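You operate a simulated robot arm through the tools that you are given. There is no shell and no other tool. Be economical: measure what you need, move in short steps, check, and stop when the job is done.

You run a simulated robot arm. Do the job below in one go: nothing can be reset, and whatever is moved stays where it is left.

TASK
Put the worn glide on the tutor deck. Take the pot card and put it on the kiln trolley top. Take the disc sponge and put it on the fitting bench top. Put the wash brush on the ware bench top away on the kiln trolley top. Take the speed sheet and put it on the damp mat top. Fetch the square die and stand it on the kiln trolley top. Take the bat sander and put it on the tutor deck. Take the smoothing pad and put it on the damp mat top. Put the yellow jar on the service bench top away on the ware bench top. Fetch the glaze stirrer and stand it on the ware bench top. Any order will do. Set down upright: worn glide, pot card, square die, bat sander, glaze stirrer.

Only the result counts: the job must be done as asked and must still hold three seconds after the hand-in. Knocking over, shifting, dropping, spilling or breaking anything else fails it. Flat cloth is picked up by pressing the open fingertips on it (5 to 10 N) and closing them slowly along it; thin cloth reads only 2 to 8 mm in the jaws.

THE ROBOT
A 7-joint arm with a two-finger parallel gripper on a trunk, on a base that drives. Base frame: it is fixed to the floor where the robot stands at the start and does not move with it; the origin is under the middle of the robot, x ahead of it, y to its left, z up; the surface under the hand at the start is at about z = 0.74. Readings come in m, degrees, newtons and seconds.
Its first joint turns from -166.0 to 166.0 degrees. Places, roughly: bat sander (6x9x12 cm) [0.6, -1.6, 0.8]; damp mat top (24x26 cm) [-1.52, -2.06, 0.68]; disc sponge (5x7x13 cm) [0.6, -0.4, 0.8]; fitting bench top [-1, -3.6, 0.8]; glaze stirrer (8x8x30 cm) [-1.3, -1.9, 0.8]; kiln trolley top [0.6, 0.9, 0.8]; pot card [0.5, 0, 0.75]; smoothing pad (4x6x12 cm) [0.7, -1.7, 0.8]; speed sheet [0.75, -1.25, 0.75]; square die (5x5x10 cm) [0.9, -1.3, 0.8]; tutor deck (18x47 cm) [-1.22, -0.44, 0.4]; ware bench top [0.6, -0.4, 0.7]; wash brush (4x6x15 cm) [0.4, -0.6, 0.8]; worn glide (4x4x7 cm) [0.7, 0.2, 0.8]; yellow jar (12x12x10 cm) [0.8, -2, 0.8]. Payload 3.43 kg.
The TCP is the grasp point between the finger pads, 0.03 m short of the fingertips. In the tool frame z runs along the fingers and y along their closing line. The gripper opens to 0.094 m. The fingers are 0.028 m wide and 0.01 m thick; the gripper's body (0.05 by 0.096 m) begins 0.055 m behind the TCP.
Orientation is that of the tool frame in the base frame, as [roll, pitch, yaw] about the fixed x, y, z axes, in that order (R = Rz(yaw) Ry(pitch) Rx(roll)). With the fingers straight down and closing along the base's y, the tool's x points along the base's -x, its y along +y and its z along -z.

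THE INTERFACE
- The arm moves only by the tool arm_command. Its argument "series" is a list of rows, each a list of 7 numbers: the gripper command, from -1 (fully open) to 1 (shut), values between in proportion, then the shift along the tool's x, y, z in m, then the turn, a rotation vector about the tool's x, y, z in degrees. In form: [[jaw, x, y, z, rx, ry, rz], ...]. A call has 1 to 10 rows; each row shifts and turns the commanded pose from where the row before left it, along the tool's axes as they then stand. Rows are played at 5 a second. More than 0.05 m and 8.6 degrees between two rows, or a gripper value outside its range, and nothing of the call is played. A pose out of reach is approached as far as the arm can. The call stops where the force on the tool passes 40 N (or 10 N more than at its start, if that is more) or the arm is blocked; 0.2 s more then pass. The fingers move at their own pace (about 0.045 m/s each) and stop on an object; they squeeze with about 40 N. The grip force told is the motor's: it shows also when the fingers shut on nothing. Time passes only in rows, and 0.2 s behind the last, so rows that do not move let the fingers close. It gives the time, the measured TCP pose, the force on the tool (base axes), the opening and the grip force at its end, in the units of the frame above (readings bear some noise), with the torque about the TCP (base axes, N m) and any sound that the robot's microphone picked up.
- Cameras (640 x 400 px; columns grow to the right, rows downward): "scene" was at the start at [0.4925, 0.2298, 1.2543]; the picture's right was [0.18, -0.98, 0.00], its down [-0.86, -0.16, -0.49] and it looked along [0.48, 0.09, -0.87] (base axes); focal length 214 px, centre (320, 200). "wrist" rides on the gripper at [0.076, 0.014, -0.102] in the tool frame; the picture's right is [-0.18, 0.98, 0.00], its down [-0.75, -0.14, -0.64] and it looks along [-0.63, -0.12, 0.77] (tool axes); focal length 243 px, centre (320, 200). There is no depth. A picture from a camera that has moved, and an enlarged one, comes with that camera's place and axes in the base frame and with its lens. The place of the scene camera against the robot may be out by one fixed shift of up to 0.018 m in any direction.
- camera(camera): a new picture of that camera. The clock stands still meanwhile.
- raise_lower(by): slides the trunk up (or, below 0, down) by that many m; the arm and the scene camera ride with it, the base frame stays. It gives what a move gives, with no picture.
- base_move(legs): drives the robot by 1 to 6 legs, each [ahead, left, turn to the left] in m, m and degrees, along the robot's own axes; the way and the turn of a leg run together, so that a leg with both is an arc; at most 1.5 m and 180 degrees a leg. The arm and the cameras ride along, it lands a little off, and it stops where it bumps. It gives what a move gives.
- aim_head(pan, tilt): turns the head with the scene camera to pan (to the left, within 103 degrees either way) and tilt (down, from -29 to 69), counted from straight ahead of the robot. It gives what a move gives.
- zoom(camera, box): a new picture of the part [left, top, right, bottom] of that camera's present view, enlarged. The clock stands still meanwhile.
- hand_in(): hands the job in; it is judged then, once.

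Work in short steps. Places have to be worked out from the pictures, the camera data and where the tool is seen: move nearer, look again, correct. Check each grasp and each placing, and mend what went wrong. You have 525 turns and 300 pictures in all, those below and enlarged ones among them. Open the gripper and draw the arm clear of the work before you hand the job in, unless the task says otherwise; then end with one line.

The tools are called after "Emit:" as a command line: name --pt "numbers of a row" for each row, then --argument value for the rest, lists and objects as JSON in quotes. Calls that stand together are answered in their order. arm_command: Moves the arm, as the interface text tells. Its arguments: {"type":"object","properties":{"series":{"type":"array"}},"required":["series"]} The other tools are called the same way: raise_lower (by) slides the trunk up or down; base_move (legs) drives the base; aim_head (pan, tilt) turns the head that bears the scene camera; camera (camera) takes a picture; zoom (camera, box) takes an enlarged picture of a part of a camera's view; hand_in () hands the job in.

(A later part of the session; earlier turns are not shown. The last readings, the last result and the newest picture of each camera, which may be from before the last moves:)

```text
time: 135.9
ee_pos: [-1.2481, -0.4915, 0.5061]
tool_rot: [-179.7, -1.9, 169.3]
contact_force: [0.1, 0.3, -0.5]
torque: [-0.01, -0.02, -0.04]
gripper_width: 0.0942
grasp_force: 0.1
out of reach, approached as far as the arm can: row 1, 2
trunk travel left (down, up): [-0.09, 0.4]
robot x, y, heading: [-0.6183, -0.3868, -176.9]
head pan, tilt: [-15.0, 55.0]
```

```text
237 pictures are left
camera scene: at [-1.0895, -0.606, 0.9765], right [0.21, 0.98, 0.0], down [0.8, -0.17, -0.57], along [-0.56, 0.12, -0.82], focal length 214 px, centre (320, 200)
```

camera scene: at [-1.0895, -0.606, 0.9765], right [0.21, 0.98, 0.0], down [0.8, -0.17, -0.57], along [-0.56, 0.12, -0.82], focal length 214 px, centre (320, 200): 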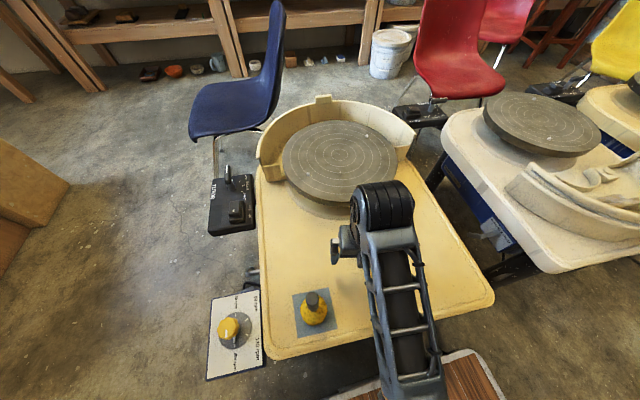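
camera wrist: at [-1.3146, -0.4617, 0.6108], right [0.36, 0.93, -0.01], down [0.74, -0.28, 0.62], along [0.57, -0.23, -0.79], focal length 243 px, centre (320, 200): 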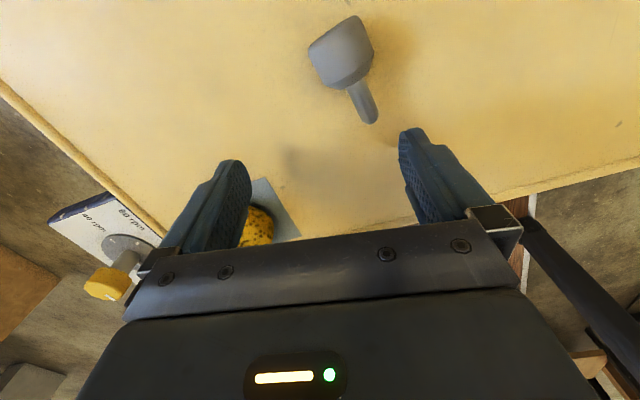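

The wrist reaches its limit near yaw 170, 25° short. I'll raise, then turn the robot itself +26° about the object to get that yaw.

Emit:
arm_command --pt "-1 0 0 -0.04 0 0 8.5" --pt "-1 0 0 -0.04 0 0 8.5" --pt "-1 0 0 -0.04 0 0 8.5" --pt "-1 0 0 0 0 0 5"

```text
time: 136.9
ee_pos: [-1.2428, -0.5128, 0.5882]
tool_rot: [-178.8, -1.6, 138.6]
contact_force: [-0.2, 0.8, 0.3]
torque: [0.01, -0.01, 0.0]
gripper_width: 0.094
grasp_force: 0.1
out of reach, approached as far as the arm can: row 1, 2, 3
trunk travel left (down, up): [-0.09, 0.4]
robot x, y, heading: [-0.6126, -0.3838, -177.1]
head pan, tilt: [-15.0, 55.0]
```

I instead turn the tool to yaw ≈15 (x-axis along the stem), which is mid-range, and plan to grasp tilted one way and release tilted the other. First rotate and re-measure.

Emit:
arm_command --pt "-1 0.02 0.02 0 0 0 8.5" --pt "-1 0.012 0.025 0 0 0 8.5" --pt "-1 0 0 0 0 0 8.5" --pt "-1 0 0 0 0 0 8.5" --pt "-1 0 0 0 0 0 8.5" --pt "-1 0 0 0 0 0 8.5" --pt "-1 0 0 0 0 0 8.5" --pt "-1 0 0 0 0 0 8.5" --pt "-1 0 0 0 0 0 8.5" --pt "-1 0 0 0 0 0 8.5"

Emit:
arm_command --pt "-1 0 0 0 0 0 8.5" --pt "-1 0 0 0 0 0 8.5" --pt "-1 0 0 0 0 0 8.5" --pt "-1 0 0 0 0 0 8.5" --pt "-1 0 0 0 0 0 4.5" --pt "-1 0 0 0 0 0 0"

Emit:
camera --camera "wrist"

```text
time: 139.1
ee_pos: [-1.2318, -0.4586, 0.5867]
tool_rot: [-178.4, 1.1, 53.6]
contact_force: [0.2, 0.0, -1.2]
torque: [-0.01, -0.03, -0.03]
gripper_width: 0.094
grasp_force: 0.2
trunk travel left (down, up): [-0.09, 0.4]
robot x, y, heading: [-0.6119, -0.3825, -176.8]
head pan, tilt: [-15.0, 55.0]
```

```text
time: 140.5
ee_pos: [-1.233, -0.457, 0.5873]
tool_rot: [-179.4, 1.7, 15.2]
contact_force: [0.2, -0.1, 0.2]
torque: [0.0, 0.01, -0.04]
gripper_width: 0.0941
grasp_force: 0.1
trunk travel left (down, up): [-0.09, 0.4]
robot x, y, heading: [-0.6142, -0.3863, -176.9]
head pan, tilt: [-15.0, 55.0]
```

```text
236 pictures are left
camera wrist: at [-1.1519, -0.4504, 0.6866], right [0.08, -1.0, 0.0], down [-0.74, -0.06, 0.67], along [-0.67, -0.05, -0.75], focal length 243 px, centre (320, 200)
```

wrist: 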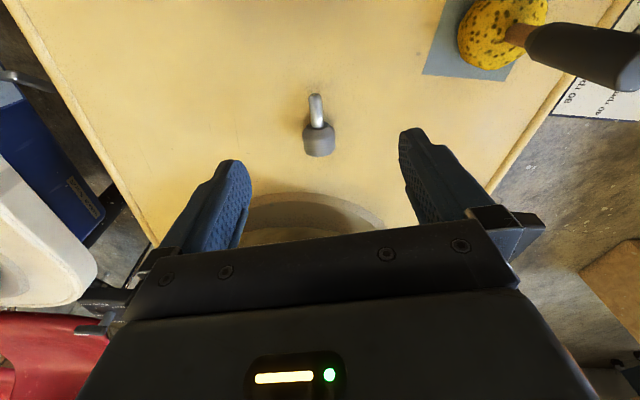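

The glide lies at head (-1.29,-0.458), stem end (-1.246,-0.452), axis ≈8°. I grasp it vertically first, to carry it forward away from the wheel pan.

Emit:
arm_command --pt "-1 0 0 0 -0.6 1.7 7" --pt "-1 -0.026 -0.004 0.03 0 0 0" --pt "-1 -0.026 -0.003 0.03 0 0 0" --pt "-1 0 0 0.03 0 0 0"

Emit:
camera --camera "wrist"

```text
time: 141.5
ee_pos: [-1.2867, -0.4583, 0.495]
tool_rot: [179.9, 0.3, 8.1]
contact_force: [0.1, 0.4, 0.1]
torque: [0.03, -0.01, 0.0]
gripper_width: 0.0941
grasp_force: 0.0
trunk travel left (down, up): [-0.09, 0.4]
robot x, y, heading: [-0.6144, -0.387, -177.1]
head pan, tilt: [-15.0, 55.0]
```

```text
235 pictures are left
camera wrist: at [-1.2084, -0.4604, 0.5972], right [-0.04, -1.0, 0.0], down [-0.76, 0.03, 0.64], along [-0.64, 0.02, -0.77], focal length 243 px, centre (320, 200)
```

wrist: 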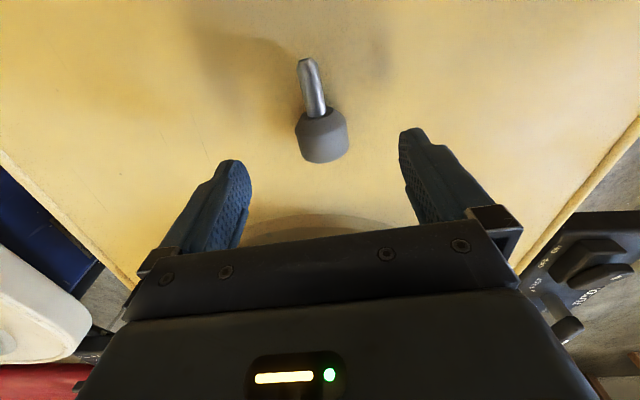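

Aligned. Descend to TCP 0.442 and close.

Emit:
arm_command --pt "-1 0 0 0.03 0 0 0" --pt "-1 0 0 0.022 0 0 0" --pt "1 0 0 0 0 0 0" --pt "1 0 0 0 0 0 0" --pt "1 0 0 0 0 0 0" --pt "1 0 0 0 0 0 0" --pt "1 0 0 0 0 0 0"

Emit:
camera --camera "wrist"

```text
time: 143.1
ee_pos: [-1.2851, -0.4616, 0.4452]
tool_rot: [180.0, 0.1, 8.2]
contact_force: [0.2, -0.1, 0.5]
torque: [0.0, -0.02, 0.0]
gripper_width: 0.0338
grasp_force: 40.1
trunk travel left (down, up): [-0.09, 0.4]
robot x, y, heading: [-0.6175, -0.3869, -177.0]
head pan, tilt: [-15.0, 55.0]
```

```text
234 pictures are left
camera wrist: at [-1.2067, -0.4633, 0.5475], right [-0.04, -1.0, 0.0], down [-0.76, 0.03, 0.64], along [-0.64, 0.02, -0.77], focal length 243 px, centre (320, 200)
```

wrist: 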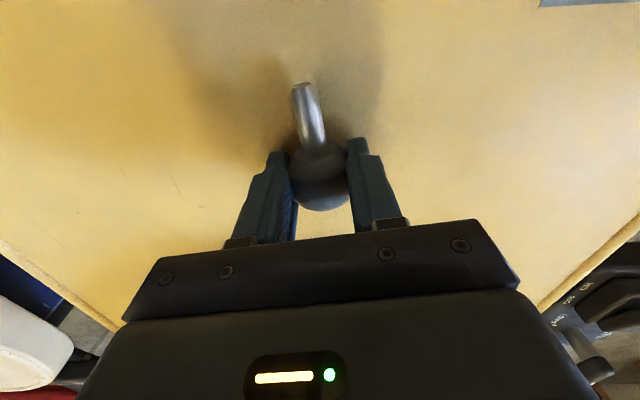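

Held. I lift, move it 0.11 m toward the robot, lay it back down and open.

Emit:
arm_command --pt "1 0 0 -0.04 0 0 0" --pt "1 0.037 0 0 0 0 0" --pt "1 0.037 0 0 0 0 0" --pt "1 0.037 0 0 0 0 0" --pt "1 0 0 0.03 0 0 0" --pt "1 0 0 0.009 0 0 0" --pt "1 0 0 0 0 0 0" --pt "0.1 0 0 0 0 0 0" --pt "-0.3 0 0 0 0 0 0"

Emit:
arm_command --pt "-1 0 0 -0.03 0 0 0" --pt "-1 0 0 -0.03 0 0 0" --pt "-1 -0.03 0 -0.03 0 0 0" --pt "-1 -0.03 0 -0.02 0 8 0" --pt "-1 -0.02 0 -0.02 0 8 0"

Emit:
camera --camera "wrist"

```text
time: 145.1
ee_pos: [-1.1757, -0.4441, 0.4451]
tool_rot: [179.9, 0.1, 8.3]
contact_force: [0.3, -0.3, -0.1]
torque: [0.0, -0.01, 0.0]
gripper_width: 0.0613
grasp_force: 0.1
trunk travel left (down, up): [-0.09, 0.4]
robot x, y, heading: [-0.613, -0.3899, -176.7]
head pan, tilt: [-15.0, 55.0]
```

```text
time: 146.3
ee_pos: [-1.2565, -0.4524, 0.5739]
tool_rot: [-180.0, -15.9, 8.2]
contact_force: [-0.1, -0.2, 0.8]
torque: [0.01, -0.02, 0.01]
gripper_width: 0.0939
grasp_force: 0.1
trunk travel left (down, up): [-0.09, 0.4]
robot x, y, heading: [-0.615, -0.386, -176.7]
head pan, tilt: [-15.0, 55.0]
```

```text
233 pictures are left
camera wrist: at [-1.2085, -0.4585, 0.6936], right [-0.03, -1.0, -0.05], down [-0.91, 0.01, 0.41], along [-0.41, 0.06, -0.91], focal length 243 px, centre (320, 200)
```

wrist: 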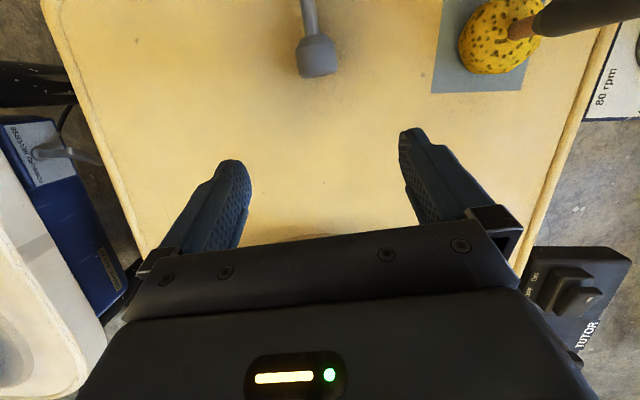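

The glide now lies with head at (-1.177,-0.442). I tilt to 40° (pointing toward the robot) at a standoff behind it.

Emit:
arm_command --pt "-1 0 0 0 0 8 0" --pt "-1 0 0 0 0 8 0" --pt "-1 0 0 0 0 8 0" --pt "-1 -0.017 0.001 0.03 0 0 0" --pt "-1 -0.017 0.001 0.03 0 0 0" --pt "-1 0 0 0 0 0 0"

Emit:
camera --camera "wrist"

Emit:
camera --camera "scene"

```text
time: 147.7
ee_pos: [-1.2447, -0.4553, 0.5081]
tool_rot: [179.8, -40.0, 8.4]
contact_force: [-0.9, 0.2, 0.4]
torque: [0.01, 0.0, -0.02]
gripper_width: 0.094
grasp_force: 0.0
trunk travel left (down, up): [-0.09, 0.4]
robot x, y, heading: [-0.6148, -0.3837, -177.0]
head pan, tilt: [-15.0, 55.0]
```

```text
232 pictures are left
camera wrist: at [-1.2495, -0.4684, 0.6345], right [0.0, -0.99, -0.12], down [-1.0, 0.0, 0.01], along [-0.01, 0.12, -0.99], focal length 243 px, centre (320, 200)
```

wrist: 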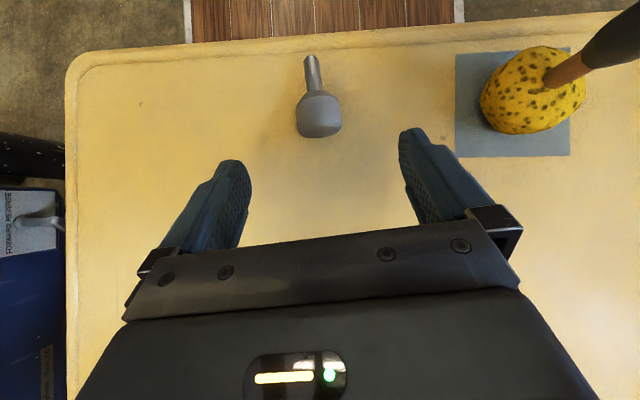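

```text
231 pictures are left
camera scene: at [-1.0896, -0.606, 0.9765], right [0.21, 0.98, 0.0], down [0.8, -0.17, -0.57], along [-0.56, 0.12, -0.82], focal length 214 px, centre (320, 200)
```

scene: 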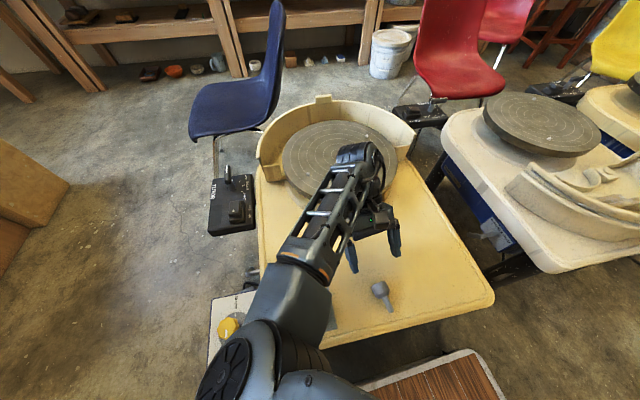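

Very clear view. I advance along the tool axis to the head and close.

Emit:
arm_command --pt "-1 0 -0.0034 0.04 0 0 0" --pt "-1 0 0 0.03 0 0 0" --pt "-1 0 0 0.014 0 0 0" --pt "-1 0 0 0 0 0 0"

Emit:
camera --camera "wrist"

```text
time: 148.7
ee_pos: [-1.1927, -0.4441, 0.4414]
tool_rot: [179.8, -39.8, 8.4]
contact_force: [0.0, -0.1, 1.1]
torque: [0.03, -0.01, -0.02]
gripper_width: 0.0944
grasp_force: 0.0
trunk travel left (down, up): [-0.09, 0.4]
robot x, y, heading: [-0.617, -0.3876, -176.9]
head pan, tilt: [-15.0, 55.0]
```

```text
230 pictures are left
camera wrist: at [-1.1968, -0.4579, 0.5696], right [0.0, -0.99, -0.12], down [-1.0, 0.0, 0.01], along [-0.01, 0.12, -0.99], focal length 243 px, centre (320, 200)
```

wrist: 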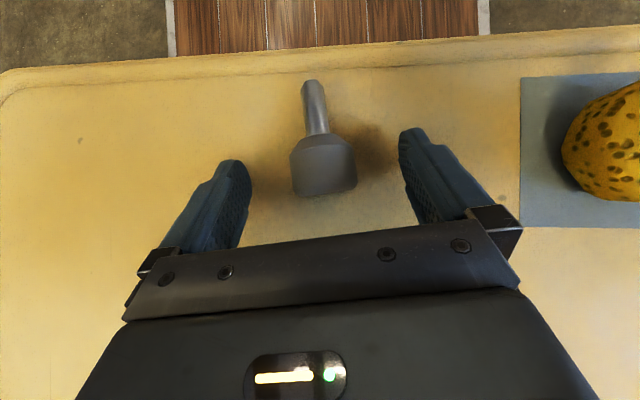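

Close on the head and lift.

Emit:
arm_command --pt "1 0 0 0 0 0 0" --pt "1 0 0 0 0 0 0" --pt "1 0 0 0 0 0 0" --pt "1 0 0 0 0 0 0" --pt "1 0 0 0 0 0 0" --pt "1 0.013 0 -0.015 0 0 0" --pt "1 0.02 0 -0.023 0 0 0" --pt "1 0.02 0 -0.023 0 0 0"

Emit:
camera --camera "wrist"

```text
time: 150.5
ee_pos: [-1.1909, -0.4447, 0.523]
tool_rot: [179.8, -39.9, 8.4]
contact_force: [0.3, 0.7, 0.8]
torque: [0.0, 0.01, -0.01]
gripper_width: 0.0339
grasp_force: 39.6
trunk travel left (down, up): [-0.09, 0.4]
robot x, y, heading: [-0.6158, -0.3863, -176.9]
head pan, tilt: [-15.0, 55.0]
```

```text
229 pictures are left
camera wrist: at [-1.1953, -0.4574, 0.65], right [0.0, -0.99, -0.12], down [-1.0, 0.0, 0.01], along [-0.01, 0.12, -0.99], focal length 243 px, centre (320, 200)
```

wrist: 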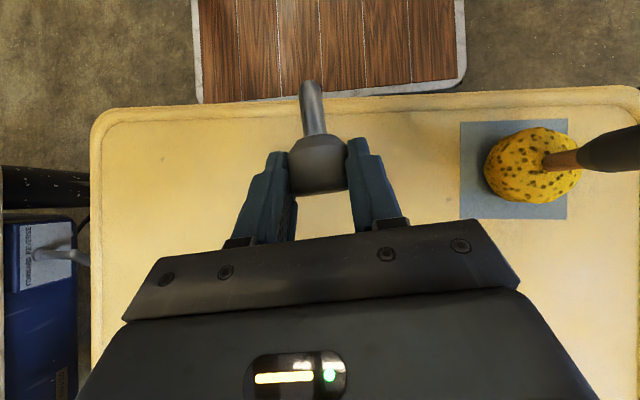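

Held. Since it was lying with stem inclined ~12° down, about 77° more tilt makes it upright. I raise then rotate.

Emit:
arm_command --pt "1 0.026 0 -0.03 0 0 0" --pt "1 0.026 0 -0.03 0 0 0" --pt "1 0 0 0 0 0 0"

Emit:
arm_command --pt "1 0 0 0 0 -7.7 0" --pt "1 0 0 0 0 -7.7 0" --pt "1 0 0 0 0 -7.7 0" --pt "1 0 0 0 0 -7.7 0" --pt "1 0 0 0 0 -7.7 0" --pt "1 0 0 0 0 -7.7 0" --pt "1 0 0 0 0 -7.7 0" --pt "1 0 0 0 0 -7.7 0" --pt "1 0 0 0 0 -7.7 0" --pt "1 0 0 0 0 -7.7 0"

Emit:
camera --camera "wrist"

Emit:
camera --camera "scene"

```text
time: 151.3
ee_pos: [-1.1851, -0.429, 0.5963]
tool_rot: [-177.6, -40.7, 7.1]
contact_force: [0.0, -0.7, -0.9]
torque: [0.04, 0.02, 0.02]
gripper_width: 0.0338
grasp_force: 40.0
trunk travel left (down, up): [-0.09, 0.4]
robot x, y, heading: [-0.6148, -0.3894, -176.9]
head pan, tilt: [-15.0, 55.0]
```

```text
time: 152.4
ee_pos: [-1.1857, -0.3853, 0.596]
tool_rot: [-178.0, -8.3, -1.1]
contact_force: [0.1, -0.6, 0.3]
torque: [-0.04, 0.02, 0.0]
gripper_width: 0.0339
grasp_force: 40.1
trunk travel left (down, up): [-0.09, 0.4]
robot x, y, heading: [-0.6164, -0.3866, -176.8]
head pan, tilt: [-15.0, 55.0]
stopped in row 5: the arm was blocked; the commanded pose is now the measured one
```

```text
228 pictures are left
camera wrist: at [-1.1246, -0.4039, 0.7084], right [-0.2, -0.98, -0.06], down [-0.84, 0.14, 0.53], along [-0.51, 0.15, -0.85], focal length 243 px, centre (320, 200)
```

wrist: 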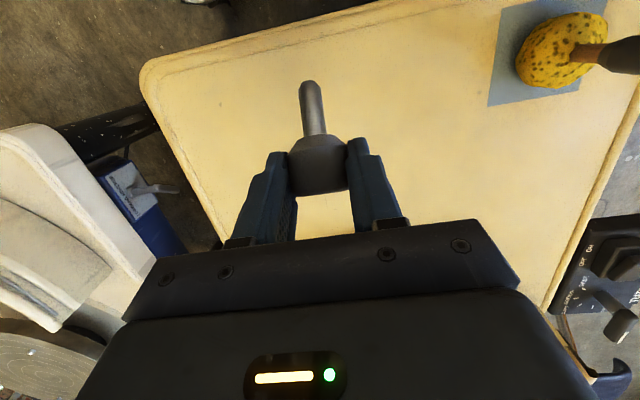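

```text
227 pictures are left
camera scene: at [-1.0895, -0.606, 0.9765], right [0.21, 0.98, 0.0], down [0.8, -0.17, -0.57], along [-0.56, 0.12, -0.82], focal length 214 px, centre (320, 200)
```

scene: 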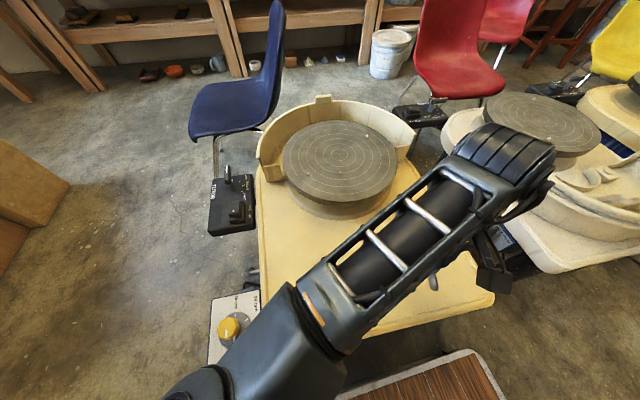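

The elbow ran against the head. I turn the head away, raise the trunk so the arm works lower relative to it, and back off for more extension.

Emit:
aim_head --pan -40 --tilt -29

Emit:
raise_lower --by 0.2

Emit:
base_move --legs '[[-0.18, 0, 0]]'

Emit:
arm_command --pt "1 -0.03 0 0.04 0 0 -3" --pt "1 -0.03 0 0.04 0 0 -4" --pt "1 -0.03 0 0.03 0 0 0" --pt "1 -0.03 0 0.03 0 0 0" --pt "1 -0.03 0 0 0 0 0"

```text
time: 153.9
ee_pos: [-1.1864, -0.3871, 0.5962]
tool_rot: [-178.2, -8.3, -1.1]
contact_force: [0.3, 0.1, -1.0]
torque: [-0.04, 0.02, -0.01]
gripper_width: 0.0339
grasp_force: 40.6
trunk travel left (down, up): [-0.09, 0.4]
robot x, y, heading: [-0.6148, -0.3871, -176.9]
head pan, tilt: [-40.0, -28.6]
```

```text
time: 156.1
ee_pos: [-1.1858, -0.3865, 0.7964]
tool_rot: [-178.1, -8.2, -1.1]
contact_force: [-0.2, -0.8, -0.5]
torque: [0.0, 0.0, -0.02]
gripper_width: 0.034
grasp_force: 39.7
trunk travel left (down, up): [-0.29, 0.2]
robot x, y, heading: [-0.6171, -0.3862, -177.1]
head pan, tilt: [-40.0, -28.6]
```

```text
time: 157.6
ee_pos: [-1.0037, -0.372, 0.7981]
tool_rot: [-178.2, -8.2, -1.6]
contact_force: [1.3, -0.1, 0.0]
torque: [-0.01, 0.01, -0.02]
gripper_width: 0.0342
grasp_force: 39.5
trunk travel left (down, up): [-0.29, 0.2]
robot x, y, heading: [-0.4349, -0.3769, -177.2]
head pan, tilt: [-40.0, -28.6]
```

```text
time: 158.8
ee_pos: [-1.134, -0.3767, 0.6357]
tool_rot: [-179.2, -8.4, 5.5]
contact_force: [0.1, -0.9, 0.4]
torque: [0.01, 0.02, -0.01]
gripper_width: 0.0338
grasp_force: 40.2
trunk travel left (down, up): [-0.29, 0.2]
robot x, y, heading: [-0.4346, -0.3777, -177.5]
head pan, tilt: [-40.0, -28.6]
```

Now I rotate the remaining 45°.

Emit:
arm_command --pt "1 0 0 0 0 -7.6 0" --pt "1 0 0 0 0 -7.6 0" --pt "1 0 0 0 0 -7.6 0" --pt "1 0 0 0 0 -7.6 0" --pt "1 0 0 0 0 -7.6 0" --pt "1 0 0 0 0 -7.6 0"

Emit:
aim_head --pan -10 --tilt 45

Emit:
camera --camera "scene"

Emit:
camera --camera "wrist"

```text
time: 160.2
ee_pos: [-1.1312, -0.3752, 0.637]
tool_rot: [-178.9, 37.3, 6.2]
contact_force: [1.2, -0.4, -0.6]
torque: [-0.01, -0.03, 0.02]
gripper_width: 0.0339
grasp_force: 39.9
trunk travel left (down, up): [-0.29, 0.2]
robot x, y, heading: [-0.4345, -0.3756, -177.1]
head pan, tilt: [-40.0, -28.6]
```

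```text
time: 161.7
ee_pos: [-1.1325, -0.3762, 0.6374]
tool_rot: [-179.0, 37.3, 6.2]
contact_force: [0.1, 0.2, -0.5]
torque: [-0.01, 0.0, -0.02]
gripper_width: 0.0338
grasp_force: 40.1
trunk travel left (down, up): [-0.29, 0.2]
robot x, y, heading: [-0.4337, -0.3758, -177.3]
head pan, tilt: [-10.0, 45.0]
```

```text
226 pictures are left
camera scene: at [-0.9191, -0.5977, 1.1899], right [0.13, 0.99, 0.0], down [0.7, -0.09, -0.71], along [-0.7, 0.09, -0.71], focal length 214 px, centre (320, 200)
```

scene: 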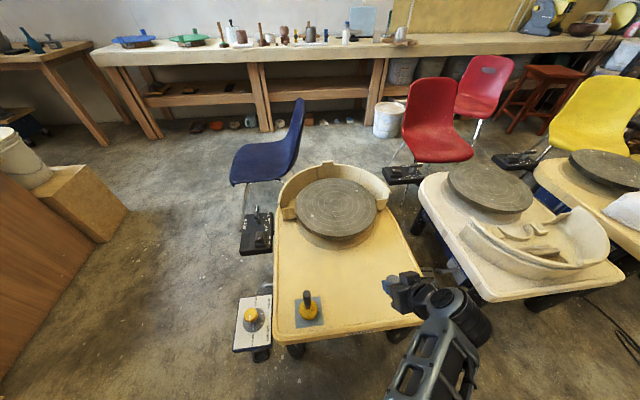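

```text
225 pictures are left
camera wrist: at [-1.0071, -0.378, 0.6719], right [-0.05, -0.99, 0.1], down [-0.22, 0.11, 0.97], along [-0.97, 0.03, -0.23], focal length 243 px, centre (320, 200)
```

wrist: 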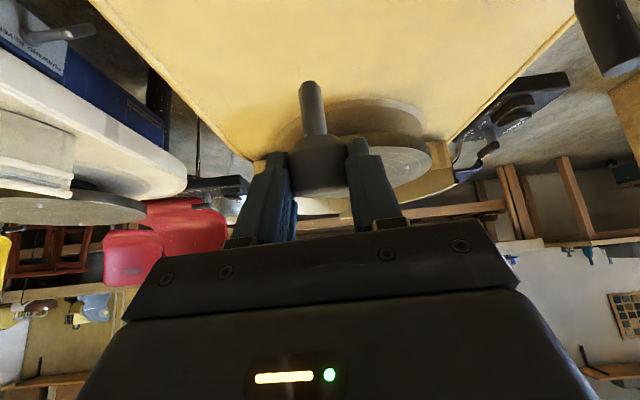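

In the wrist view the stem points down along the vertical vanishing line. I check the fore-aft lean with a zoom from the scene camera.

Emit:
zoom --camera "scene" --box '[360, 250, 440, 300]'

```text
8.00 times, centred on (400, 275) of scene
camera zoom: at [-0.9191, -0.5977, 1.1899], right [0.13, 0.99, 0.0], down [0.7, -0.09, -0.71], along [-0.7, 0.09, -0.71], focal length 1716 px, centre (-320, -400)
```

zoom: 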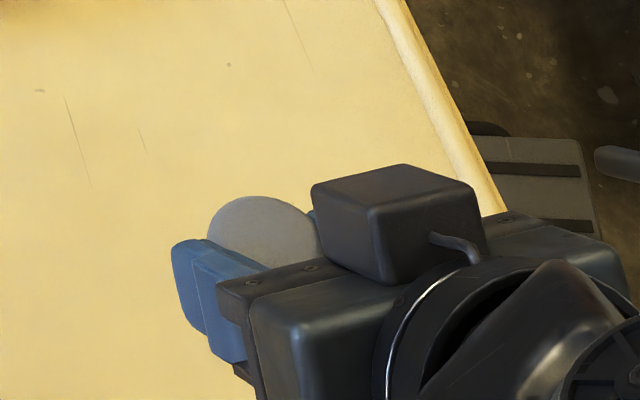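

The lean along the viewing direction is unclear from pictures; geometry says ≈vertical. I move over the deck to about (-1.19,-0.40,0.52) and will feel contact and torque.

Emit:
arm_command --pt "1 0.0077 0.0059 0.0432 0 0 0" --pt "1 0.0077 0.0059 0.0432 0 0 0" --pt "1 0.0077 0.0059 0.0432 0 0 0" --pt "1 0 0 0 0 0 0"

Emit:
camera --camera "scene"

Emit:
camera --camera "wrist"

```text
time: 162.7
ee_pos: [-1.1876, -0.3974, 0.5164]
tool_rot: [-179.0, 37.2, 6.2]
contact_force: [0.3, 0.0, -0.7]
torque: [0.01, 0.04, -0.02]
gripper_width: 0.0341
grasp_force: 40.0
trunk travel left (down, up): [-0.29, 0.2]
robot x, y, heading: [-0.4315, -0.3755, -177.6]
head pan, tilt: [-10.0, 45.0]
```

```text
223 pictures are left
camera scene: at [-0.919, -0.5978, 1.1899], right [0.13, 0.99, 0.0], down [0.7, -0.09, -0.71], along [-0.7, 0.09, -0.71], focal length 214 px, centre (320, 200)
```

scene: 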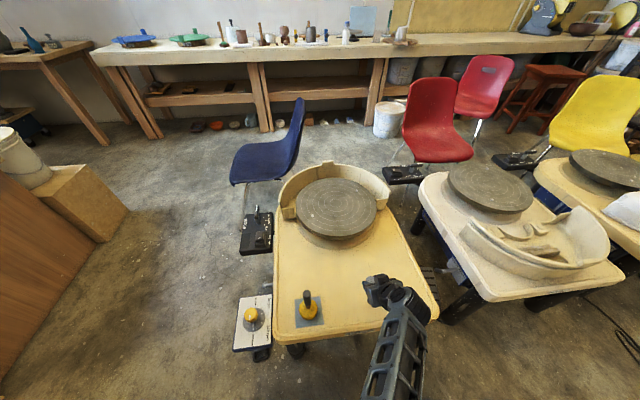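

```text
222 pictures are left
camera wrist: at [-1.0624, -0.399, 0.5514], right [-0.05, -0.99, 0.1], down [-0.22, 0.11, 0.97], along [-0.97, 0.03, -0.23], focal length 243 px, centre (320, 200)
```

wrist: 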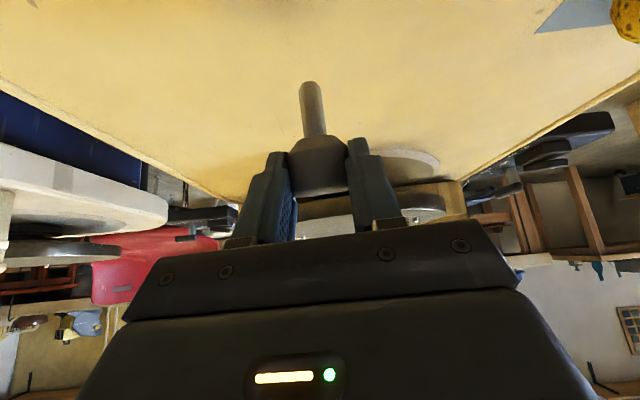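

Lower slowly to first contact.

Emit:
arm_command --pt "1 0.0097 0 0.0127 0 0 0" --pt "1 0.0079 0 0.0103 0 0 0" --pt "1 0.0012 0 0.0016 0 0 0" --pt "1 0.0012 0 0.0016 0 0 0" --pt "1 0 0 0 0 0 0"

Emit:
arm_command --pt "1 0.0012 0 0.0016 0 0 0" --pt "1 0 0 0 0 0 0"

Emit:
arm_command --pt "1 0.0012 0 0.0016 0 0 0" --pt "1 0 0 0 0 0 0"

Emit:
arm_command --pt "1 0.0012 0 0.0016 0 0 0" --pt "1 0 0 0 0 0 0"

```text
time: 163.9
ee_pos: [-1.1881, -0.3985, 0.4863]
tool_rot: [-179.0, 37.1, 6.3]
contact_force: [-1.3, 0.2, -0.5]
torque: [0.0, -0.02, 0.0]
gripper_width: 0.0338
grasp_force: 40.2
trunk travel left (down, up): [-0.29, 0.2]
robot x, y, heading: [-0.4349, -0.378, -177.4]
head pan, tilt: [-10.0, 45.0]
```

```text
time: 164.5
ee_pos: [-1.1881, -0.3986, 0.4855]
tool_rot: [-179.0, 37.2, 6.2]
contact_force: [0.1, 0.9, 0.1]
torque: [0.0, -0.01, 0.01]
gripper_width: 0.0341
grasp_force: 39.9
trunk travel left (down, up): [-0.29, 0.2]
robot x, y, heading: [-0.4335, -0.374, -177.2]
head pan, tilt: [-10.0, 45.0]
```

```text
time: 165.1
ee_pos: [-1.1889, -0.399, 0.4827]
tool_rot: [-179.0, 37.3, 6.1]
contact_force: [0.0, -0.4, -1.0]
torque: [0.03, 0.0, -0.02]
gripper_width: 0.0338
grasp_force: 40.1
trunk travel left (down, up): [-0.29, 0.2]
robot x, y, heading: [-0.4304, -0.3789, -177.6]
head pan, tilt: [-10.0, 45.0]
```

```text
time: 165.7
ee_pos: [-1.1896, -0.3993, 0.4809]
tool_rot: [-179.0, 37.2, 6.3]
contact_force: [0.5, -1.2, -0.1]
torque: [0.01, 0.01, 0.0]
gripper_width: 0.0339
grasp_force: 39.5
trunk travel left (down, up): [-0.29, 0.2]
robot x, y, heading: [-0.4313, -0.3724, -177.5]
head pan, tilt: [-10.0, 45.0]
```

Not yet in contact; a few more 2 mm steps.

Emit:
arm_command --pt "1 0.0012 0 0.0016 0 0 0" --pt "1 0 0 0 0 0 0"

Emit:
arm_command --pt "1 0.0012 0 0.0016 0 0 0" --pt "1 0 0 0 0 0 0"

Emit:
arm_command --pt "1 0.0012 0 0.0016 0 0 0" --pt "1 0 0 0 0 0 0"

Emit:
camera --camera "wrist"

```text
time: 166.3
ee_pos: [-1.1898, -0.3997, 0.478]
tool_rot: [-179.0, 37.2, 6.2]
contact_force: [0.9, 0.0, 0.0]
torque: [0.03, 0.0, 0.0]
gripper_width: 0.0338
grasp_force: 39.6
trunk travel left (down, up): [-0.29, 0.2]
robot x, y, heading: [-0.4357, -0.3804, -177.2]
head pan, tilt: [-10.0, 45.0]
```

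```text
time: 166.9
ee_pos: [-1.1895, -0.3988, 0.4765]
tool_rot: [-179.1, 37.3, 6.2]
contact_force: [-0.4, -0.4, 0.0]
torque: [-0.02, 0.01, 0.0]
gripper_width: 0.0341
grasp_force: 39.7
trunk travel left (down, up): [-0.29, 0.2]
robot x, y, heading: [-0.4307, -0.3761, -177.3]
head pan, tilt: [-10.0, 45.0]
```

```text
time: 167.5
ee_pos: [-1.1896, -0.398, 0.4752]
tool_rot: [-178.9, 37.3, 6.1]
contact_force: [1.0, 0.3, 11.5]
torque: [0.0, 0.03, 0.02]
gripper_width: 0.034
grasp_force: 40.1
trunk travel left (down, up): [-0.29, 0.2]
robot x, y, heading: [-0.4327, -0.3736, -177.1]
head pan, tilt: [-10.0, 45.0]
```

```text
221 pictures are left
camera wrist: at [-1.065, -0.4001, 0.5102], right [-0.05, -0.99, 0.1], down [-0.22, 0.11, 0.97], along [-0.97, 0.03, -0.23], focal length 243 px, centre (320, 200)
```

wrist: 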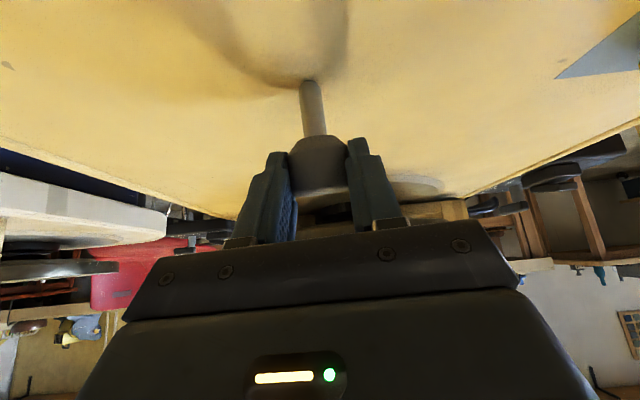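

Contact with 11 N; the stem foot seems ~4° short of vertical (toward the robot). I lift 4 mm, tip 4° more, and touch down again lightly.

Emit:
arm_command --pt "1 -0.0024 0 -0.0032 0 0 0" --pt "1 0 0 0 0 -4 0" --pt "1 0.0005 0 0.0008 0 0 0" --pt "1 0 0 0 0 0 0"

Emit:
camera --camera "wrist"

```text
time: 168.5
ee_pos: [-1.1896, -0.3982, 0.477]
tool_rot: [-178.8, 41.2, 6.2]
contact_force: [-0.1, -0.1, 0.1]
torque: [-0.01, 0.01, 0.01]
gripper_width: 0.0338
grasp_force: 39.6
trunk travel left (down, up): [-0.29, 0.2]
robot x, y, heading: [-0.4329, -0.3745, -177.4]
head pan, tilt: [-10.0, 45.0]
```

```text
220 pictures are left
camera wrist: at [-1.0615, -0.3996, 0.5031], right [-0.04, -0.99, 0.11], down [-0.16, 0.11, 0.98], along [-0.99, 0.02, -0.16], focal length 243 px, centre (320, 200)
```

wrist: 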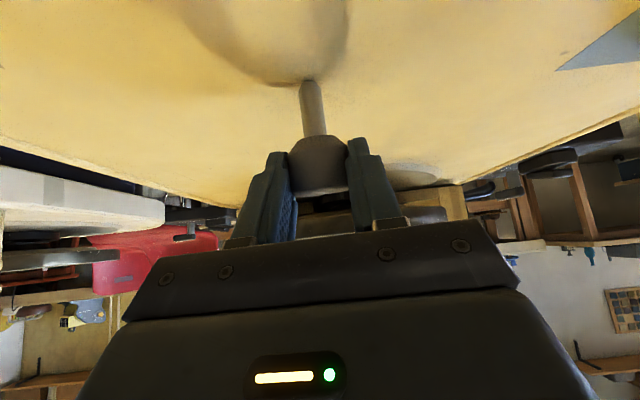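

Lower by 1 mm steps until light contact.

Emit:
arm_command --pt "1 0.0007 0 0.0008 0 0 0" --pt "1 0 0 0 0 0 0"

Emit:
arm_command --pt "1 0.0007 0 0.0008 0 0 0" --pt "1 0 0 0 0 0 0"

```text
time: 169.1
ee_pos: [-1.1886, -0.3973, 0.4767]
tool_rot: [-178.8, 41.2, 6.3]
contact_force: [0.6, 0.3, -1.0]
torque: [-0.02, -0.05, 0.02]
gripper_width: 0.0339
grasp_force: 40.4
trunk travel left (down, up): [-0.29, 0.2]
robot x, y, heading: [-0.4319, -0.3781, -177.5]
head pan, tilt: [-10.0, 45.0]
```

```text
time: 169.7
ee_pos: [-1.19, -0.3986, 0.476]
tool_rot: [-178.9, 41.2, 6.2]
contact_force: [1.4, 0.2, 2.6]
torque: [0.01, -0.03, 0.01]
gripper_width: 0.0342
grasp_force: 40.1
trunk travel left (down, up): [-0.29, 0.2]
robot x, y, heading: [-0.4329, -0.3766, -177.4]
head pan, tilt: [-10.0, 45.0]
```

Light contact (2.6 N). I open in small stages, holding still, then look.

Emit:
arm_command --pt "0.24 0 0 0 0 0 0" --pt "0.2 0 0 0 0 0 0" --pt "0.12 0 0 0 0 0 0" --pt "0 0 0 0 0 0 0" --pt "-0.2 0 0 0 0 0 0" --pt "-0.4 0 0 0 0 0 0"

Emit:
camera --camera "wrist"

```text
time: 171.1
ee_pos: [-1.1887, -0.3989, 0.4747]
tool_rot: [-178.9, 41.2, 6.2]
contact_force: [-0.1, 0.7, 0.2]
torque: [-0.01, -0.01, 0.0]
gripper_width: 0.0658
grasp_force: 0.1
trunk travel left (down, up): [-0.29, 0.2]
robot x, y, heading: [-0.4334, -0.3766, -177.2]
head pan, tilt: [-10.0, 45.0]
```

```text
219 pictures are left
camera wrist: at [-1.0625, -0.3992, 0.5013], right [-0.04, -0.99, 0.11], down [-0.16, 0.11, 0.98], along [-0.99, 0.02, -0.16], focal length 243 px, centre (320, 200)
```

wrist: 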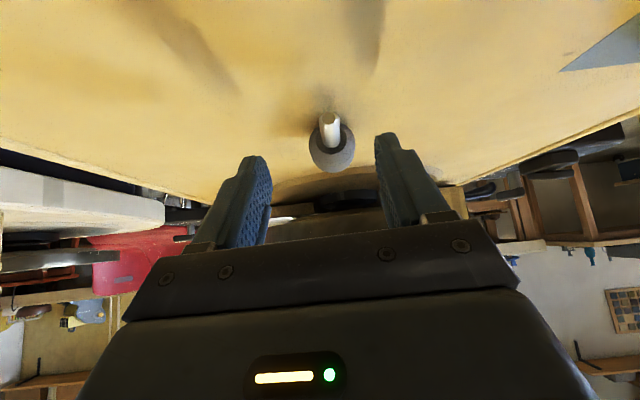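

It tipped over away from the robot again: evidently the glide lies flat on its heavy head (axis horizontal), so a full 90° turn is needed. I withdraw, go back to vertical above it and re-measure.

Emit:
arm_command --pt "-0.6 0 0 -0.04 0 0 0" --pt "-1 0 0 -0.04 0 0 0" --pt "-1 -0.03 0 -0.03 0 0 0"

Emit:
arm_command --pt "-1 -0.02 0 0 0 8.2 0" --pt "-1 -0.02 0 0 0 8.2 0" --pt "-1 -0.02 0 0 0 8.2 0" --pt "-1 -0.02 0 0 0 8.2 0" --pt "-1 -0.02 0 0 0 8.2 0" --pt "-1 0 0 0 0 0 0"

Emit:
camera --camera "wrist"

```text
time: 171.9
ee_pos: [-1.1384, -0.3926, 0.5778]
tool_rot: [-178.9, 41.2, 6.3]
contact_force: [0.0, 0.4, 0.2]
torque: [0.0, 0.0, 0.0]
gripper_width: 0.0938
grasp_force: 0.0
trunk travel left (down, up): [-0.29, 0.2]
robot x, y, heading: [-0.4322, -0.3798, -177.3]
head pan, tilt: [-10.0, 45.0]
```

```text
time: 173.3
ee_pos: [-1.2259, -0.4034, 0.6163]
tool_rot: [-179.3, 0.0, 5.6]
contact_force: [0.0, -0.3, -0.2]
torque: [-0.01, 0.01, -0.01]
gripper_width: 0.0939
grasp_force: 0.1
trunk travel left (down, up): [-0.29, 0.2]
robot x, y, heading: [-0.4322, -0.38, -177.2]
head pan, tilt: [-10.0, 45.0]
```

```text
218 pictures are left
camera wrist: at [-1.1475, -0.4108, 0.7193], right [-0.09, -1.0, -0.01], down [-0.76, 0.06, 0.65], along [-0.64, 0.07, -0.76], focal length 243 px, centre (320, 200)
```

wrist: 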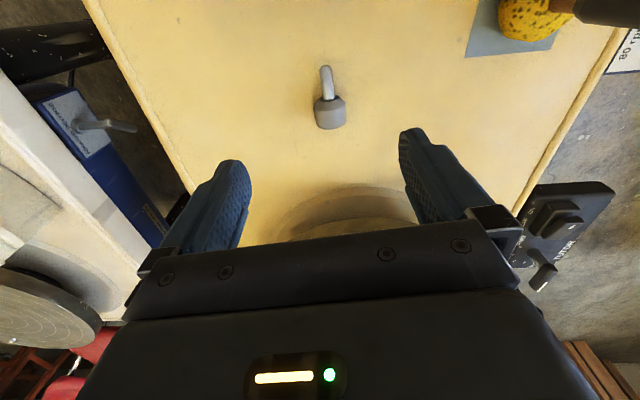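

Head at (-1.257,-0.409), axis along x. I shift it 7 cm toward the robot with a vertical grip first, for clearance from the wheel.

Emit:
arm_command --pt "-1 -0.027 0.003 0.03 0 0 4.6" --pt "-1 0 0 0.05 0 0 0" --pt "-1 0 0 0.05 0 0 0" --pt "-1 0 0 0.04 0 0 0" --pt "1 0 0 0 0 0 0" --pt "1 0 0 0 0 0 0" --pt "1 0 0 0 0 0 0" --pt "1 0 0 0 0 0 0" --pt "1 0 0 0 0 0 0"

Emit:
camera --camera "wrist"

```text
time: 175.3
ee_pos: [-1.2545, -0.4107, 0.4466]
tool_rot: [-179.2, 0.3, 1.0]
contact_force: [-0.2, 1.1, -0.4]
torque: [-0.03, 0.0, 0.02]
gripper_width: 0.0336
grasp_force: 40.1
trunk travel left (down, up): [-0.29, 0.2]
robot x, y, heading: [-0.4297, -0.3747, -177.4]
head pan, tilt: [-10.0, 45.0]
```

```text
217 pictures are left
camera wrist: at [-1.1772, -0.4235, 0.5483], right [-0.17, -0.99, -0.01], down [-0.75, 0.12, 0.65], along [-0.64, 0.12, -0.76], focal length 243 px, centre (320, 200)
```

wrist: 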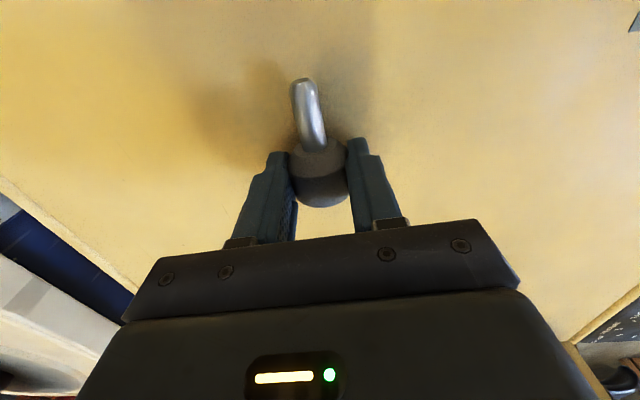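

Emit:
arm_command --pt "1 0 0 -0.03 0 0 0" --pt "1 0.0375 0 0 0 0 0" --pt "1 0.0375 0 0 0 0 0" --pt "1 0 0 0.029 0 0 0" --pt "1 0 0 0 0 0 0" --pt "0.1 0 0 0 0 0 0" --pt "-0.4 0 0 0 0 0 0" --pt "-1 0 0 0 0 0 0" --pt "-1 0 0 -0.04 0 0 0" --pt "-1 0 0 -0.03 0 0 0"

Emit:
arm_command --pt "-1 -0.025 0 -0.01 0 7.5 0" --pt "-1 -0.025 0 -0.01 0 7.5 0" --pt "-1 -0.025 0 0 0 7.5 0" --pt "-1 0 0 0 0 7.5 0" --pt "-1 0 0 0 0 7.5 0" --pt "-1 0 0 0 0 7.5 0" --pt "-1 0 0 0 0 0 0"

Emit:
camera --camera "wrist"

```text
time: 177.5
ee_pos: [-1.1774, -0.4065, 0.5157]
tool_rot: [-179.2, 0.3, 1.1]
contact_force: [0.4, 0.9, 0.3]
torque: [0.01, 0.02, 0.0]
gripper_width: 0.0941
grasp_force: 0.0
trunk travel left (down, up): [-0.29, 0.2]
robot x, y, heading: [-0.4352, -0.3792, -177.2]
head pan, tilt: [-10.0, 45.0]
```

```text
time: 179.1
ee_pos: [-1.2118, -0.4038, 0.5825]
tool_rot: [-178.8, -44.7, 0.2]
contact_force: [-0.4, -0.4, 0.1]
torque: [0.01, 0.03, -0.01]
gripper_width: 0.094
grasp_force: 0.2
out of reach, approached as far as the arm can: row 4, 5, 6
trunk travel left (down, up): [-0.29, 0.2]
robot x, y, heading: [-0.4312, -0.3817, -177.6]
head pan, tilt: [-10.0, 45.0]
```

```text
216 pictures are left
camera wrist: at [-1.2285, -0.4176, 0.7097], right [-0.11, -0.98, -0.14], down [-0.99, 0.12, -0.07], along [0.09, 0.13, -0.99], focal length 243 px, centre (320, 200)
```

wrist: 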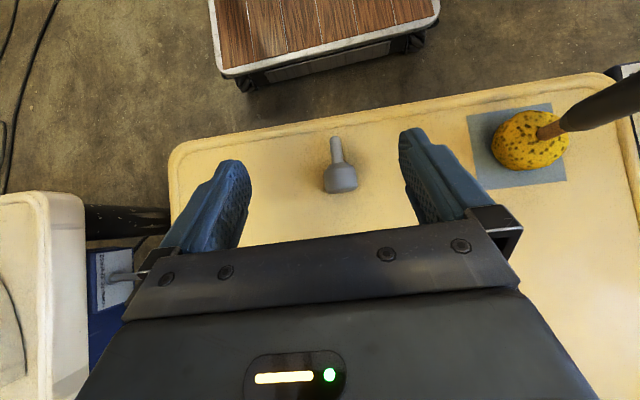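

Reach limit there; I drive the robot 0.12 m closer to the deck.

Emit:
base_move --legs '[[0.12, 0, 0]]'

Emit:
arm_command --pt "-1 0.03 0 0 0 0 0" --pt "-1 0.02 0 0.02 0 0 0" --pt "-1 0 0 0 0 0 0"

Emit:
camera --camera "wrist"

```text
time: 180.3
ee_pos: [-1.3365, -0.4074, 0.5826]
tool_rot: [-178.9, -44.7, 0.1]
contact_force: [0.0, -0.8, 0.0]
torque: [0.0, -0.01, -0.02]
gripper_width: 0.094
grasp_force: 0.0
trunk travel left (down, up): [-0.29, 0.2]
robot x, y, heading: [-0.5527, -0.3844, -177.2]
head pan, tilt: [-10.0, 45.0]
```

```text
time: 181.2
ee_pos: [-1.2855, -0.4043, 0.605]
tool_rot: [-178.9, -44.6, 0.0]
contact_force: [-0.7, 0.7, -0.5]
torque: [-0.04, -0.01, -0.04]
gripper_width: 0.0941
grasp_force: 0.1
trunk travel left (down, up): [-0.29, 0.2]
robot x, y, heading: [-0.5543, -0.3828, -177.6]
head pan, tilt: [-10.0, 45.0]
```

```text
215 pictures are left
camera wrist: at [-1.3031, -0.4193, 0.7303], right [-0.12, -0.98, -0.14], down [-0.99, 0.13, -0.07], along [0.09, 0.13, -0.99], focal length 243 px, centre (320, 200)
```

wrist: 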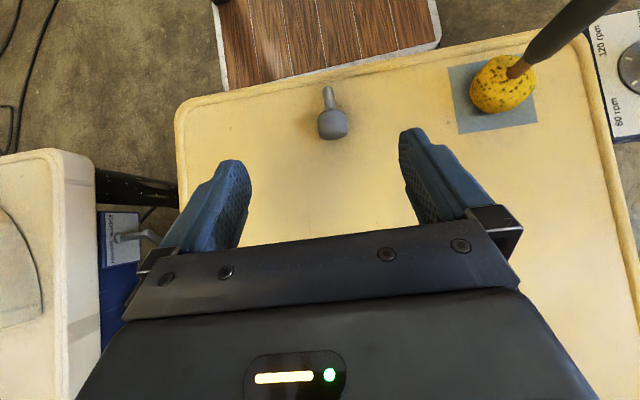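

Head at (-1.181,-0.408), axis aligned. I approach along the tool axis and grip.

Emit:
arm_command --pt "-1 -0.03 0.002 0.03 0 0 0" --pt "-1 -0.02 0.002 0.04 0 0 0" --pt "-1 0 0 0.045 0 0 0" --pt "-1 0 0 0.04 0 0 0" --pt "-1 0 0 0.012 0 0 0" --pt "-1 0 0 0 0 0 0"

Emit:
camera --camera "wrist"

```text
time: 182.6
ee_pos: [-1.2043, -0.4045, 0.4503]
tool_rot: [-179.0, -44.7, 0.2]
contact_force: [0.5, 0.1, 0.2]
torque: [0.01, 0.01, -0.01]
gripper_width: 0.0938
grasp_force: 0.1
trunk travel left (down, up): [-0.29, 0.2]
robot x, y, heading: [-0.5521, -0.379, -177.6]
head pan, tilt: [-10.0, 45.0]
```

```text
214 pictures are left
camera wrist: at [-1.2215, -0.4198, 0.576], right [-0.12, -0.98, -0.14], down [-0.99, 0.13, -0.07], along [0.09, 0.13, -0.99], focal length 243 px, centre (320, 200)
```

wrist: 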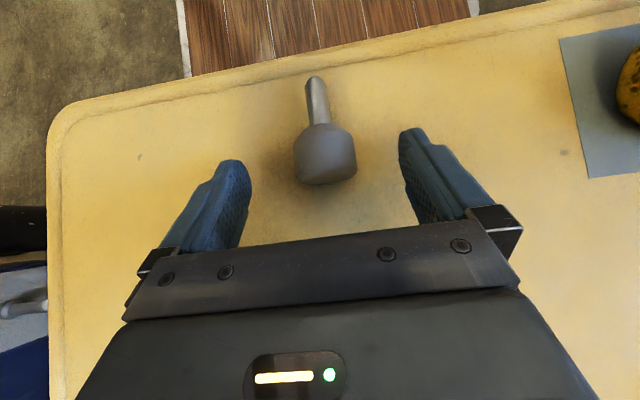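

Slightly further, then close and lift.

Emit:
arm_command --pt "-1 0 0 0.008 0 0 0" --pt "1 0 0 0 0 0 0" --pt "1 0 0 0 0 0 0" --pt "1 0 0 0 0 0 0" --pt "1 0 0 0 0 0 0" --pt "1 0 0 0 0 0 0" --pt "1 0.025 0 -0.025 0 0 0" --pt "1 0.03 0 -0.03 0 0 0" --pt "1 0.03 0 -0.03 0 0 0"

Emit:
camera --camera "wrist"

```text
time: 184.6
ee_pos: [-1.1978, -0.4062, 0.5676]
tool_rot: [-178.6, -44.7, 0.0]
contact_force: [2.0, 1.3, -1.6]
torque: [-0.07, 0.0, -0.08]
gripper_width: 0.0336
grasp_force: 39.9
trunk travel left (down, up): [-0.29, 0.2]
robot x, y, heading: [-0.5543, -0.3829, -177.5]
head pan, tilt: [-10.0, 45.0]
```

```text
213 pictures are left
camera wrist: at [-1.2143, -0.4214, 0.6929], right [-0.11, -0.98, -0.15], down [-0.99, 0.12, -0.07], along [0.09, 0.14, -0.99], focal length 243 px, centre (320, 200)
```

wrist: 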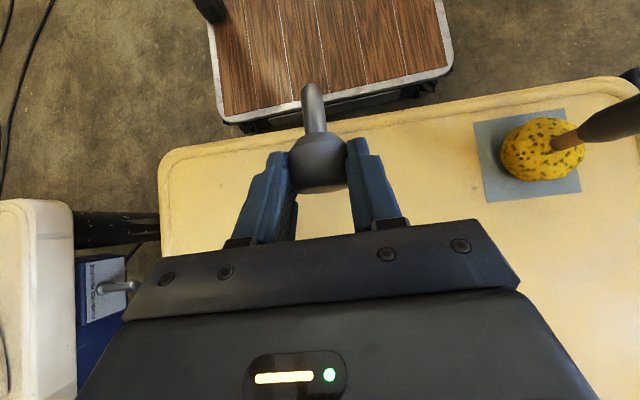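

Held. With the head tilted away, I rotate by -90° in two calls.

Emit:
aim_head --pan -40 --tilt -29

Emit:
arm_command --pt "1 0 0 0 0 -8.2 0" --pt "1 0 0 0 0 -8.2 0" --pt "1 0 0 0 0 -8.2 0" --pt "1 0 0 0 0 -8.2 0" --pt "1 0 0 0 0 -8.2 0" --pt "1 0 0 0 0 -8.2 0" --pt "1 0 0 0 0 -8.2 0" --pt "1 0 0 0 0 -8.2 0" --pt "1 0 0 0 0 -8.2 0" --pt "1 0 0 0 0 -8.2 0"

Emit:
camera --camera "wrist"

```text
time: 186.0
ee_pos: [-1.2008, -0.4093, 0.5687]
tool_rot: [-178.6, -44.4, 0.3]
contact_force: [0.0, -0.3, 0.1]
torque: [0.02, 0.04, 0.0]
gripper_width: 0.0337
grasp_force: 39.9
trunk travel left (down, up): [-0.29, 0.2]
robot x, y, heading: [-0.5587, -0.3818, -177.2]
head pan, tilt: [-40.0, -28.6]
```

```text
time: 188.2
ee_pos: [-1.1968, -0.4077, 0.5671]
tool_rot: [-178.9, 37.3, 1.5]
contact_force: [0.5, 0.6, -0.5]
torque: [-0.03, -0.02, 0.01]
gripper_width: 0.0341
grasp_force: 40.3
trunk travel left (down, up): [-0.29, 0.2]
robot x, y, heading: [-0.5579, -0.386, -177.5]
head pan, tilt: [-40.0, -28.6]
```

```text
212 pictures are left
camera wrist: at [-1.0728, -0.4197, 0.6003], right [-0.13, -0.99, 0.1], down [-0.21, 0.12, 0.97], along [-0.97, 0.11, -0.22], focal length 243 px, centre (320, 200)
```

wrist: 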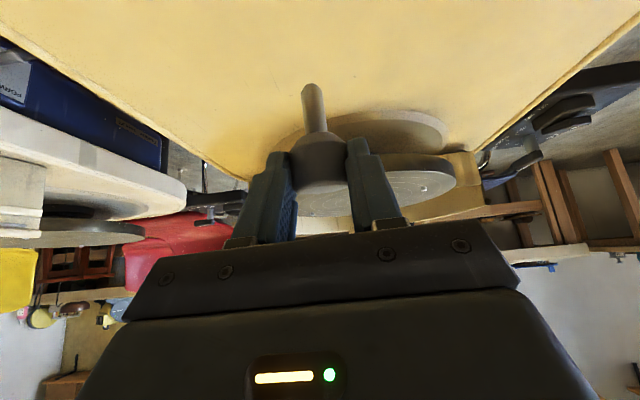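

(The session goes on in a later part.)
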